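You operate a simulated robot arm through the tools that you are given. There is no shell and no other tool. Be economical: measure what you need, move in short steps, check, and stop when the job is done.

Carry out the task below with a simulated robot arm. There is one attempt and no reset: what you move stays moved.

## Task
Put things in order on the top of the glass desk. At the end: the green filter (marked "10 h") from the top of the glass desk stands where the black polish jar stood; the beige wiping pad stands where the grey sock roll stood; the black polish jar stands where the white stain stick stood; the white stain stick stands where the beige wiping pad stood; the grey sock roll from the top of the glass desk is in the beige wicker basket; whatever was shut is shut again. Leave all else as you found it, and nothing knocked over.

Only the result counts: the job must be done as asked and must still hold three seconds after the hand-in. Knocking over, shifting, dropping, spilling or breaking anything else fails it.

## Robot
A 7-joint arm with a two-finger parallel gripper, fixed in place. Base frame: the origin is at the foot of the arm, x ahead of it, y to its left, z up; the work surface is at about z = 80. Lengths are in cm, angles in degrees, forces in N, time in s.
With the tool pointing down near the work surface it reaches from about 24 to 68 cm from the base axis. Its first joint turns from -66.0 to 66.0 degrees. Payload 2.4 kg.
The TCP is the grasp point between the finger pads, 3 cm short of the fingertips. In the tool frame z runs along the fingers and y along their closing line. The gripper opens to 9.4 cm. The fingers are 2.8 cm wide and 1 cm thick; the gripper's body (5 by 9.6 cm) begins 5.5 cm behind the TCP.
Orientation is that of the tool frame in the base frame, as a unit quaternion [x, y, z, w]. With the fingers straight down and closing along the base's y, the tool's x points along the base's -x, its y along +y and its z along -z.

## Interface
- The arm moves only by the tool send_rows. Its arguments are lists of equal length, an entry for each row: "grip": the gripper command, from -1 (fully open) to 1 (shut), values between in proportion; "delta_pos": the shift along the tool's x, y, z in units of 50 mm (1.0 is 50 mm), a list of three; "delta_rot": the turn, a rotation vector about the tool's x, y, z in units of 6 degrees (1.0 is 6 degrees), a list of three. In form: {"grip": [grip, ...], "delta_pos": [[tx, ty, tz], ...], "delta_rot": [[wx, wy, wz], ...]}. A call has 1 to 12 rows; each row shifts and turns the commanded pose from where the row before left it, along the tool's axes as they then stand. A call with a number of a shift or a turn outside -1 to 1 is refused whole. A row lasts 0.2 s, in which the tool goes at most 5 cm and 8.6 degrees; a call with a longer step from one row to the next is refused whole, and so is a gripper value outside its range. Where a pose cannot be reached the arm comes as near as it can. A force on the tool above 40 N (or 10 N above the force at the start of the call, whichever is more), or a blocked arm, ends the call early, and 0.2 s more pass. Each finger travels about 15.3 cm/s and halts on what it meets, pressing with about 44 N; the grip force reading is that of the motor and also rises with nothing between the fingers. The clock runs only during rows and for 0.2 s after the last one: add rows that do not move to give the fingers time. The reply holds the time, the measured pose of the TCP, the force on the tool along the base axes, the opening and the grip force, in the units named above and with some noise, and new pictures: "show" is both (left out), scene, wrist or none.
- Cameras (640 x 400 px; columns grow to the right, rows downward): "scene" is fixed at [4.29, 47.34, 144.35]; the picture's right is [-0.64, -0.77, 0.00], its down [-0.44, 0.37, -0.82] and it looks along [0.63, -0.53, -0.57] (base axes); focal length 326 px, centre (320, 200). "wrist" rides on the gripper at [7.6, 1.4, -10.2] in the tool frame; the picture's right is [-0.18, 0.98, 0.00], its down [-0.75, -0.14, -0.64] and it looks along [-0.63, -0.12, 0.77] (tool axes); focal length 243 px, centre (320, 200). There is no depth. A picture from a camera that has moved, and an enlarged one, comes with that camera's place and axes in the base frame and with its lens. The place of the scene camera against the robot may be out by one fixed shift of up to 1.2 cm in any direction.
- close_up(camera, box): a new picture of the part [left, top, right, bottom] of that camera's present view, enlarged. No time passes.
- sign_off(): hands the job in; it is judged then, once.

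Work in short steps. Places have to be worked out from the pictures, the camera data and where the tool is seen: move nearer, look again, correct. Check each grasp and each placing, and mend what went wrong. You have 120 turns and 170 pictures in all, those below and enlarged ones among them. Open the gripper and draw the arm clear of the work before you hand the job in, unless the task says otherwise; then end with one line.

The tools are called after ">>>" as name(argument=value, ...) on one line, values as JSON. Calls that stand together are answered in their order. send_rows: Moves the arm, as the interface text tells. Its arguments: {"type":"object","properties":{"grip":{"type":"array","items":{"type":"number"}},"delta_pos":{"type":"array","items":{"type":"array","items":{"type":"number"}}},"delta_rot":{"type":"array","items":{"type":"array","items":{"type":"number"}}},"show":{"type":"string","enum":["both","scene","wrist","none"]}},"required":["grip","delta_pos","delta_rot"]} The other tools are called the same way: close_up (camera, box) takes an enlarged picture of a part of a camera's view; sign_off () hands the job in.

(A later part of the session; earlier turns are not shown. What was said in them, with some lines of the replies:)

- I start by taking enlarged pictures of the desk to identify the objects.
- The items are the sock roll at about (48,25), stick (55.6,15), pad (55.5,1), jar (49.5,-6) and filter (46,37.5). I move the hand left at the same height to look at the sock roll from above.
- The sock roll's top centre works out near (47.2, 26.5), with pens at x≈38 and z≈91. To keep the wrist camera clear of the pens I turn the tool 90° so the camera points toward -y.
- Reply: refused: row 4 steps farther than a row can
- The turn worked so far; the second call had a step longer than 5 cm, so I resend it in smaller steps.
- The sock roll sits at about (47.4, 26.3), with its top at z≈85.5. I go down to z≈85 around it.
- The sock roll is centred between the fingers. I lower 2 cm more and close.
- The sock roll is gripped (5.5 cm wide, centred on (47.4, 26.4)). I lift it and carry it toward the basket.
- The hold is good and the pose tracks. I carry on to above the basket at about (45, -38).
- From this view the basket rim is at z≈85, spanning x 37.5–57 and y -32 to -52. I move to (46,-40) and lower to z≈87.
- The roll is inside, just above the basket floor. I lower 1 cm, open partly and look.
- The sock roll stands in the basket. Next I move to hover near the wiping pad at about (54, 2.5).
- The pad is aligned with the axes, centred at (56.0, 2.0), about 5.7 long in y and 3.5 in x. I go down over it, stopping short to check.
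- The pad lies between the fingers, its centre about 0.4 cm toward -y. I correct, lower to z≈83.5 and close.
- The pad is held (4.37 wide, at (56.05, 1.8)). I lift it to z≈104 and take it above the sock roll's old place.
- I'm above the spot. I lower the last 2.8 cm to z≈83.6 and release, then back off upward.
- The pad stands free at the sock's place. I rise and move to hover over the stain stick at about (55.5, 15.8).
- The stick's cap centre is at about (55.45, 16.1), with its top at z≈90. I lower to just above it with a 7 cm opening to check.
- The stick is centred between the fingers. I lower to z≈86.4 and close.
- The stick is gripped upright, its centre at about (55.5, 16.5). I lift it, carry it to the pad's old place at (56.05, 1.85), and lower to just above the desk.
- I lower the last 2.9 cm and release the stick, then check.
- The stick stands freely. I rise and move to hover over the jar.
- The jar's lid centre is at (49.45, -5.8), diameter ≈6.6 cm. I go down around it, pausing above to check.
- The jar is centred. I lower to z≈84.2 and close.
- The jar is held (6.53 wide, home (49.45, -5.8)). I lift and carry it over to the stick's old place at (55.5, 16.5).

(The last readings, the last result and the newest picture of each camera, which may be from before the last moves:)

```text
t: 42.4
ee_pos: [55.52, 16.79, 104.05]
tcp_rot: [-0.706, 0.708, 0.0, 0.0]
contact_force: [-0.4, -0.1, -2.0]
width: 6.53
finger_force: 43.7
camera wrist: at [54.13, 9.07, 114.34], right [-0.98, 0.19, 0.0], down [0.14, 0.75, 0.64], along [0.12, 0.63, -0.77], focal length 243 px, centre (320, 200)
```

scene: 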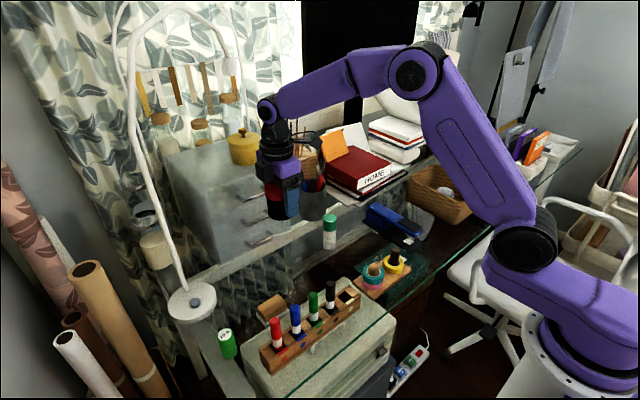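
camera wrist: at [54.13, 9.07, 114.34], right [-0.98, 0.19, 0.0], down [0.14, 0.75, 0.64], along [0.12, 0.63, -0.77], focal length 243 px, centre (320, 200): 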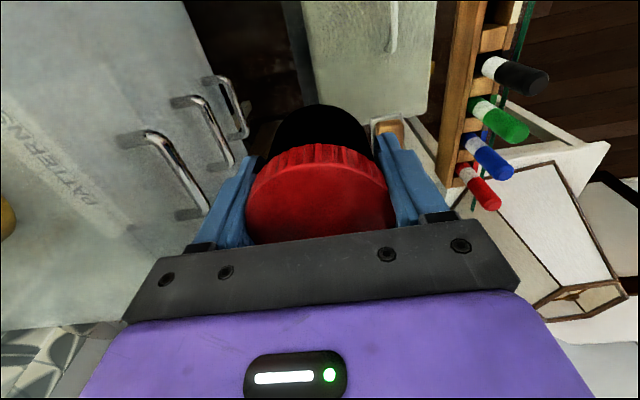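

I'm above the place, with the drawer handles well clear. I lower to about z=84.3.

>>> send_rows(grip=[1, 1, 1, 1, 1, 1, 1], delta_pos=[[0.04, 0, 0.4], [0, 0, 0.8], [0, 0, 0.8], [0, 0, 0.9], [0, 0, 0.7], [0, 0, 0.3], [0, 0, 0]], delta_rot=[[0, 0, 0], [0, 0, 0], [0, 0, 0], [0, 0, 0], [0, 0, 0], [0, 0, 0], [0, 0, 0]], show="wrist")

```text
t: 44.0
ee_pos: [55.36, 16.44, 84.63]
tcp_rot: [-0.707, 0.708, 0.0, 0.001]
contact_force: [-0.6, 0.1, -2.4]
width: 6.51
finger_force: 44.0
camera wrist: at [53.86, 8.75, 94.87], right [-0.98, 0.18, 0.0], down [0.14, 0.75, 0.64], along [0.12, 0.63, -0.77], focal length 243 px, centre (320, 200)
```

wrist: 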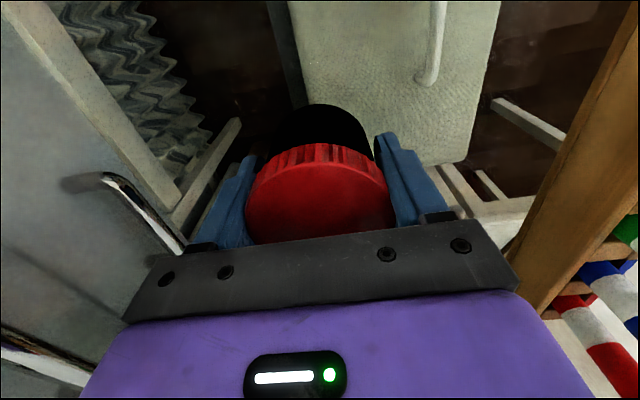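

About 0.5 cm is left; I lower 0.4 cm, then open slightly and retreat upward.

>>> send_rows(grip=[1, 1, -0.75, -0.75, -0.75], delta_pos=[[0, 0, 0.09], [0, 0, 0], [0, 0, 0], [0, 0, 0], [0, 0, 0]], delta_rot=[[0, 0, 0], [0, 0, 0], [0, 0, 0], [0, 0, 0], [0, 0, 0]], show="wrist")

>>> send_rows(grip=[-0.75, -0.75, -0.75, -0.75, -0.75], delta_pos=[[0, 0, -0.3], [0, 0, -0.8], [0, 0, -0.9], [0, 0, -0.9], [0, 0, -0.9]], delta_rot=[[0, 0, 0], [0, 0, 0], [0, 0, 0], [0, 0, 0], [0, 0, 0]])

```text
t: 45.2
ee_pos: [55.39, 16.41, 84.17]
tcp_rot: [-0.706, 0.708, 0.0, 0.0]
contact_force: [-0.1, 0.1, 0.0]
width: 8.25
finger_force: 0.0
camera wrist: at [53.94, 8.74, 94.47], right [-0.98, 0.18, 0.0], down [0.14, 0.75, 0.64], along [0.12, 0.63, -0.77], focal length 243 px, centre (320, 200)
```

wrist: 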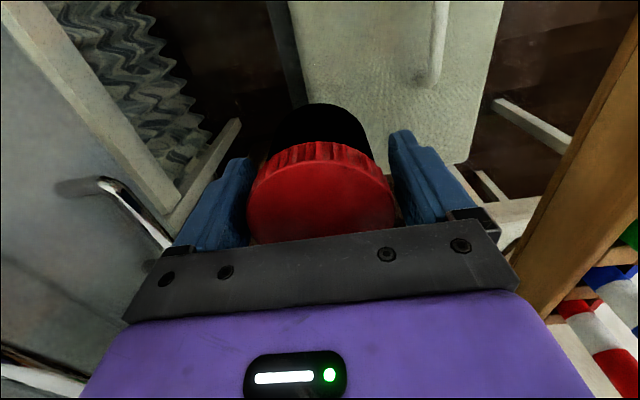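

```text
t: 46.4
ee_pos: [55.61, 16.16, 103.1]
tcp_rot: [-0.707, 0.707, 0.0, 0.0]
contact_force: [-0.8, 0.0, -0.3]
width: 8.23
finger_force: 0.1
camera wrist: at [54.11, 8.49, 113.44], right [-0.98, 0.18, 0.0], down [0.14, 0.75, 0.64], along [0.12, 0.63, -0.77], focal length 243 px, centre (320, 200)
```

scene: 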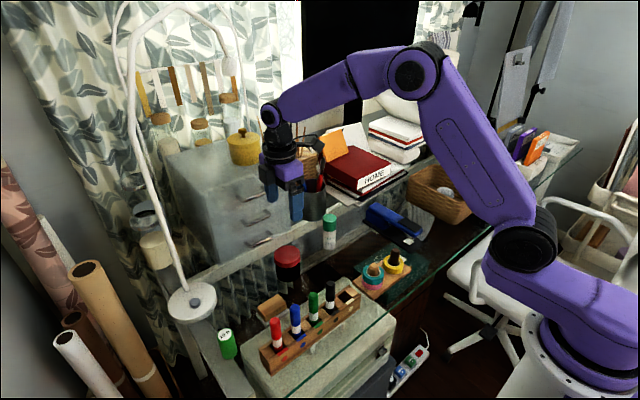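
wrist: 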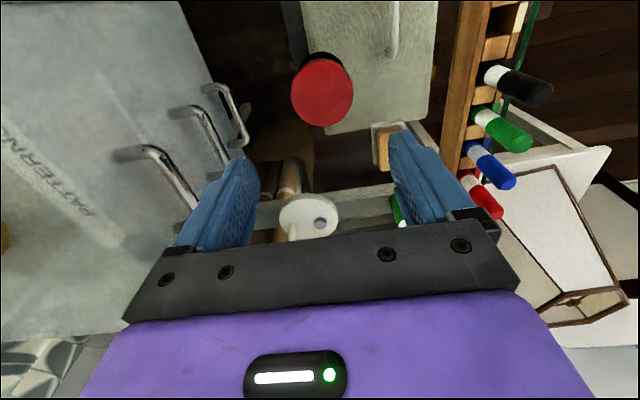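

The jar stands in the stick's place. I move on to hover over the green filter at about (45.8, 39).

>>> send_rows(grip=[-0.75, -0.75, -0.75, -0.5, -0.5, -0.5], delta_pos=[[-0.8, 0.3, 0], [-0.9, 0.4, 0], [-0.9, 0.4, 0], [-0.9, 0.4, 0], [-0.9, 0.4, 0], [-0.1, 0.06, 0.4]], delta_rot=[[0, 0, 0], [0, 0, 0], [0, 0, 0], [0, 0, 0], [0, 0, 0], [0, 0, 0]])

```text
t: 47.8
ee_pos: [45.6, 38.74, 100.94]
tcp_rot: [-0.707, 0.707, 0.0, -0.001]
contact_force: [1.4, 0.7, -0.9]
width: 7.04
finger_force: 0.1
camera wrist: at [44.11, 31.07, 111.22], right [-0.98, 0.19, 0.0], down [0.14, 0.75, 0.64], along [0.12, 0.63, -0.77], focal length 243 px, centre (320, 200)
```

scene: 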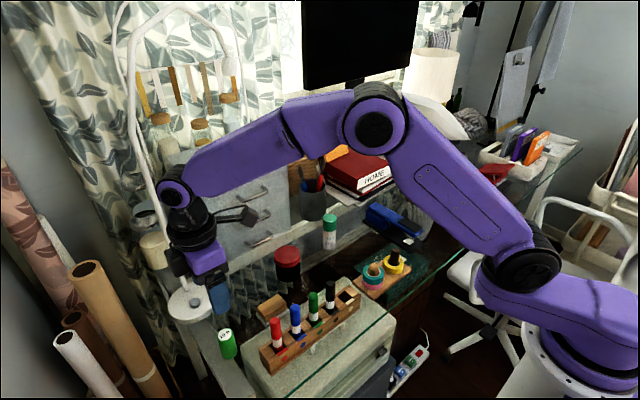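
wrist: 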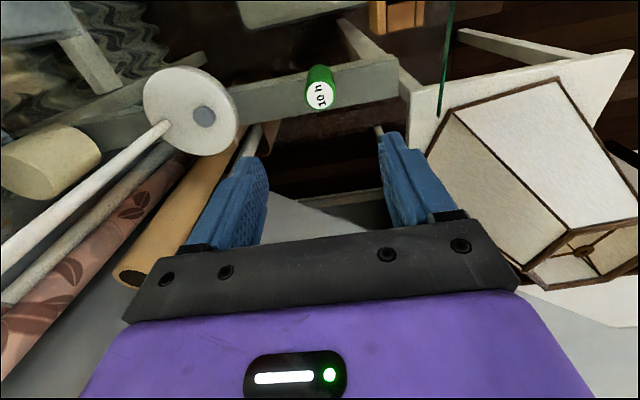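

The filter is right below the tool, at about (45.7, 38.7). I go down to z≈88 and check.

>>> send_rows(grip=[-0.5, -0.5, -0.5, -0.5, -0.5], delta_pos=[[0, 0, 0.6], [0, 0, 0.8], [0, 0, 0.8], [0, 0, 0.35], [0, 0, 0]], delta_rot=[[0, 0, 0], [0, 0, 0], [0, 0, 0], [0, 0, 0], [0, 0, 0]])

```text
t: 49.0
ee_pos: [45.8, 38.68, 88.22]
tcp_rot: [-0.707, 0.707, 0.0, 0.001]
contact_force: [0.2, -0.6, -0.5]
width: 7.04
finger_force: 0.1
camera wrist: at [44.23, 31.08, 98.35], right [-0.98, 0.18, 0.0], down [0.14, 0.75, 0.64], along [0.12, 0.63, -0.77], focal length 243 px, centre (320, 200)
```

scene: 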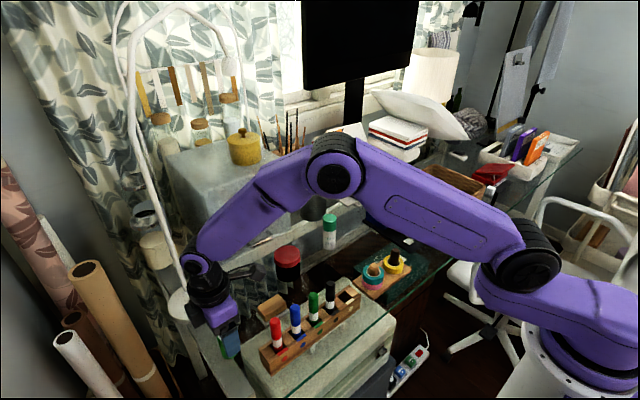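
wrist: 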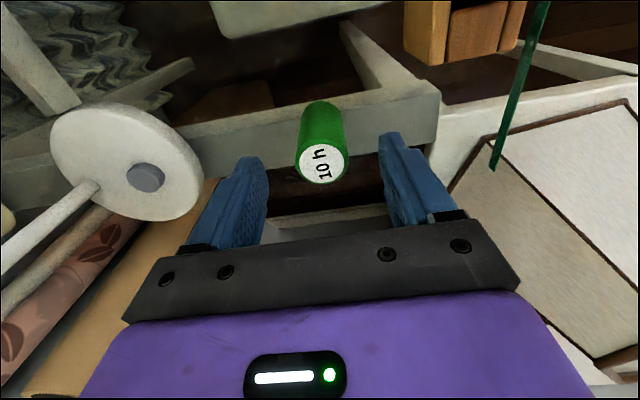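

The filter is centred. I lower to z≈83.8 and close.

>>> send_rows(grip=[-0.5, -0.5, -0.5, 1, 1, 1, 1], delta_pos=[[-0.03, 0.02, 0.4], [0, 0, 0.48], [0, 0, 0], [0, 0, 0], [0, 0, 0], [0, 0, 0], [0, 0, 0]], delta_rot=[[0, 0, 0], [0, 0, 0], [0, 0, 0], [0, 0, 0], [0, 0, 0], [0, 0, 0], [0, 0, 0]], show="wrist")

>>> close_up(camera="wrist", box=[220, 80, 420, 260])

```text
t: 50.6
ee_pos: [45.5, 39.01, 83.83]
tcp_rot: [-0.707, 0.707, 0.0, 0.0]
contact_force: [-0.1, 0.0, 0.0]
width: 3.23
finger_force: 44.0
camera wrist: at [44.09, 31.28, 94.12], right [-0.98, 0.18, 0.0], down [0.14, 0.75, 0.64], along [0.12, 0.63, -0.77], focal length 243 px, centre (320, 200)
```

wrist: 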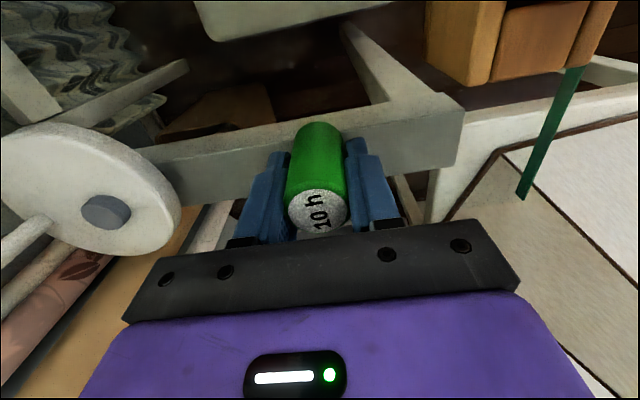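

```text
2.22 times, centred on (320, 170) of wrist
camera zoom: at [44.09, 31.28, 94.12], right [-0.98, 0.18, 0.0], down [0.14, 0.75, 0.64], along [0.12, 0.63, -0.77], focal length 539 px, centre (320, 267)
```

zoom: 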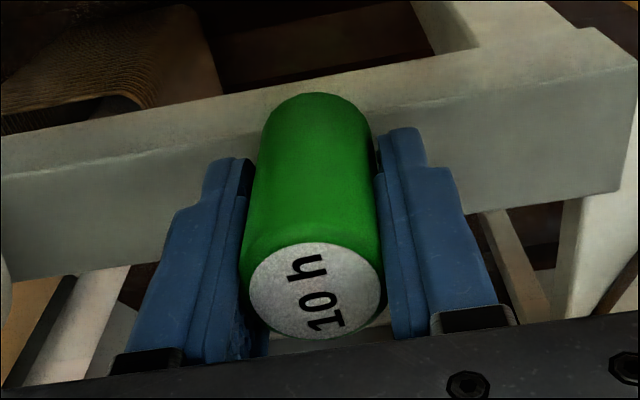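

The filter is held (3.23 wide); its centre is about 0.4 cm on the -y side of the TCP. I lift and carry it toward the jar's old place, aiming the TCP at (49.45, -5.4).

>>> send_rows(grip=[1, 1, 1, 1, 1, 1, 1, 1, 1, 1], delta_pos=[[0, 0, -0.4], [0, 0, -0.9], [0, 0, -0.9], [0, 0, -0.9], [0, 0, -0.9], [0.6, 0, 0], [0.9, 0, 0], [0.9, 0, 0], [0.9, 0, 0], [0.9, 0, 0]], delta_rot=[[0, 0, 0], [0, 0, 0], [0, 0, 0], [0, 0, 0], [0, 0, 0], [0, 0, 0], [0, 0, 0], [0, 0, 0], [0, 0, 0], [0, 0, 0]], show="none")

>>> send_rows(grip=[1, 1, 1, 1, 1, 1, 1], delta_pos=[[0.9, -0.16, 0], [0.9, -0.16, 0], [0.9, -0.16, 0], [0.9, -0.16, 0], [0.9, -0.15, 0], [0.2, 0, 0], [0, 0, 0]], delta_rot=[[0, 0, 0], [0, 0, 0], [0, 0, 0], [0, 0, 0], [0, 0, 0], [0, 0, 0], [0, 0, 0]])

```text
t: 52.8
ee_pos: [45.58, 17.96, 103.99]
tcp_rot: [-0.707, 0.708, 0.001, 0.0]
contact_force: [-0.2, -0.4, -0.1]
width: 3.19
finger_force: 43.6
```

```text
t: 54.4
ee_pos: [49.31, -5.43, 104.09]
tcp_rot: [-0.707, 0.708, 0.0, 0.001]
contact_force: [-0.4, -0.4, 1.0]
width: 3.17
finger_force: 43.5
camera wrist: at [47.89, -13.25, 114.33], right [-0.98, 0.18, 0.0], down [0.14, 0.75, 0.64], along [0.12, 0.63, -0.77], focal length 243 px, centre (320, 200)
```

scene: 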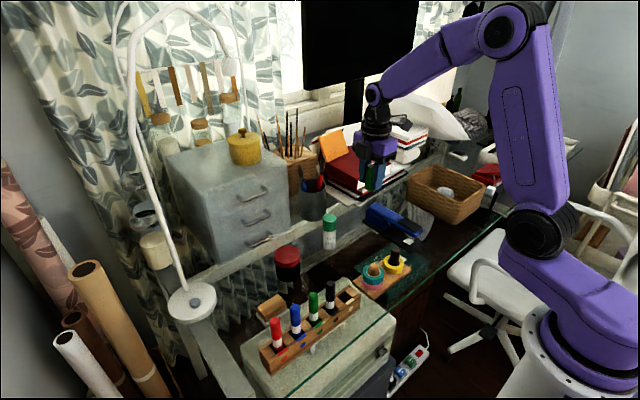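
wrist: 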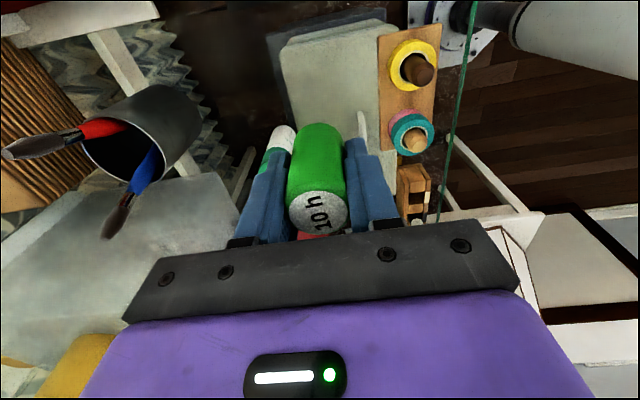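

I'm above the jar's old place. I lower to about z=84.2.

>>> send_rows(grip=[1, 1, 1, 1, 1, 1, 1], delta_pos=[[0, -0.02, 0.4], [0, 0, 0.8], [0, 0, 0.8], [0, 0, 0.9], [0, 0, 0.7], [0, 0, 0.38], [0, 0, 0]], delta_rot=[[0, 0, 0], [0, 0, 0], [0, 0, 0], [0, 0, 0], [0, 0, 0], [0, 0, 0], [0, 0, 0]], show="wrist")

```text
t: 56.0
ee_pos: [49.53, -5.37, 84.02]
tcp_rot: [-0.707, 0.707, 0.0, 0.001]
contact_force: [-0.1, -0.4, -0.6]
width: 3.17
finger_force: 43.7
camera wrist: at [48.12, -13.07, 94.29], right [-0.98, 0.18, 0.0], down [0.14, 0.75, 0.64], along [0.12, 0.63, -0.77], focal length 243 px, centre (320, 200)
```

wrist: 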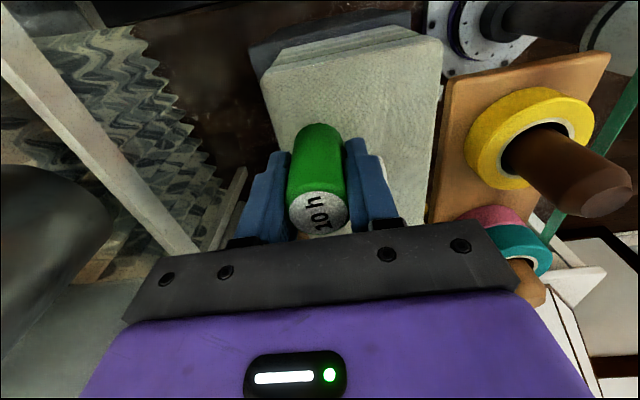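

I lower 0.15 cm more, release, then rise.

>>> send_rows(grip=[1, 1, -0.3, -0.3, -0.3], delta_pos=[[0, 0, 0.03], [0, 0, 0], [0, 0, 0], [0, 0, 0], [0, 0, 0]], delta_rot=[[0, 0, 0], [0, 0, 0], [0, 0, 0], [0, 0, 0], [0, 0, 0]], show="wrist")

>>> send_rows(grip=[-0.3, -0.3, -0.3, -0.3, -0.3, -1, -1], delta_pos=[[0, 0, -0.3], [0, 0, -0.8], [0, 0, -0.9], [0, 0, -0.9], [0, 0, -0.9], [0, 0.6, -0.6], [0, 0.6, -0.6]], delta_rot=[[0, 0, 0], [0, 0, 0], [0, 0, 0], [0, 0, 0], [0, 0, 0], [0, 0, 0], [0, 0, 0]])

>>> close_up(camera="scene", box=[180, 140, 500, 340])

```text
t: 57.2
ee_pos: [49.47, -5.34, 83.82]
tcp_rot: [-0.707, 0.707, 0.0, 0.001]
contact_force: [0.6, -0.8, 0.5]
width: 6.12
finger_force: 0.0
camera wrist: at [48.09, -13.09, 94.16], right [-0.98, 0.18, 0.0], down [0.14, 0.75, 0.64], along [0.12, 0.63, -0.77], focal length 243 px, centre (320, 200)
```

wrist: 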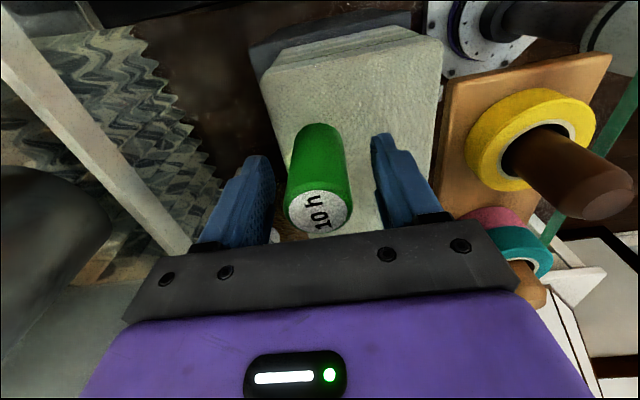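

```text
t: 58.8
ee_pos: [43.75, -5.37, 109.0]
tcp_rot: [-0.707, 0.707, -0.001, 0.0]
contact_force: [0.1, 0.3, 0.1]
width: 9.41
finger_force: 0.2
camera wrist: at [42.24, -13.03, 119.29], right [-0.98, 0.18, 0.0], down [0.14, 0.75, 0.64], along [0.12, 0.63, -0.77], focal length 243 px, centre (320, 200)
```

scene: 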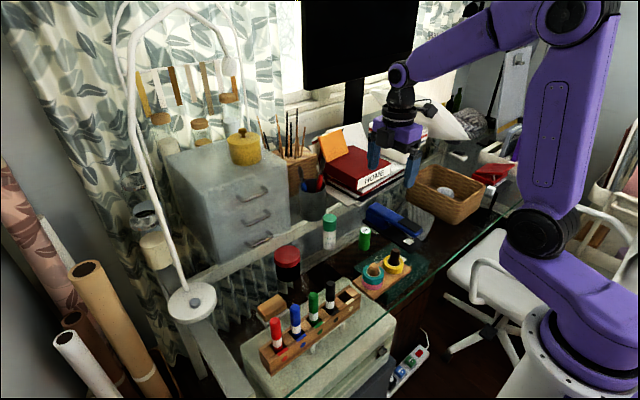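
wrist: 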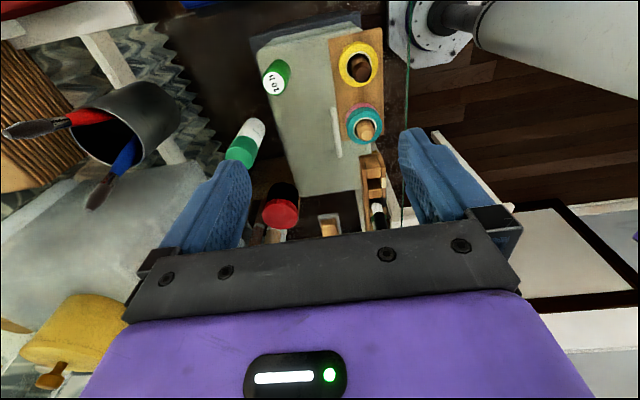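

```text
2.00 times, centred on (340, 240) of scene
camera zoom: at [4.29, 47.34, 144.35], right [-0.64, -0.77, 0.0], down [-0.44, 0.37, -0.82], along [0.63, -0.53, -0.57], focal length 652 px, centre (280, 120)
```

zoom: 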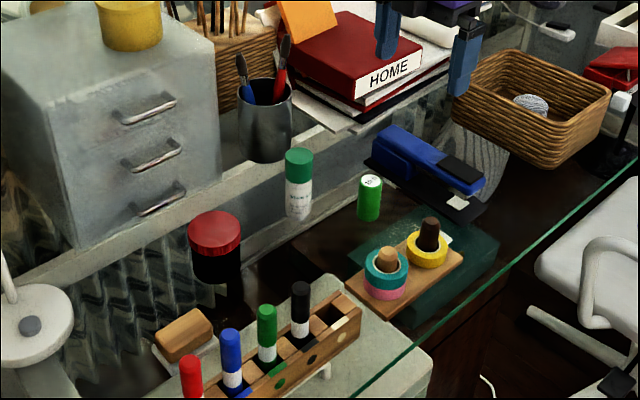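

All five items stand in their places, upright, with nothing else disturbed and the gripper open and clear. I hand it in.

>>> sign_off()

```text
The job is handed in.
```

The job is handed in: the filter, wiping pad, polish jar and stain stick stand in their new places, the sock roll is in the basket, nothing was knocked over, and I opened nothing that needed shutting.
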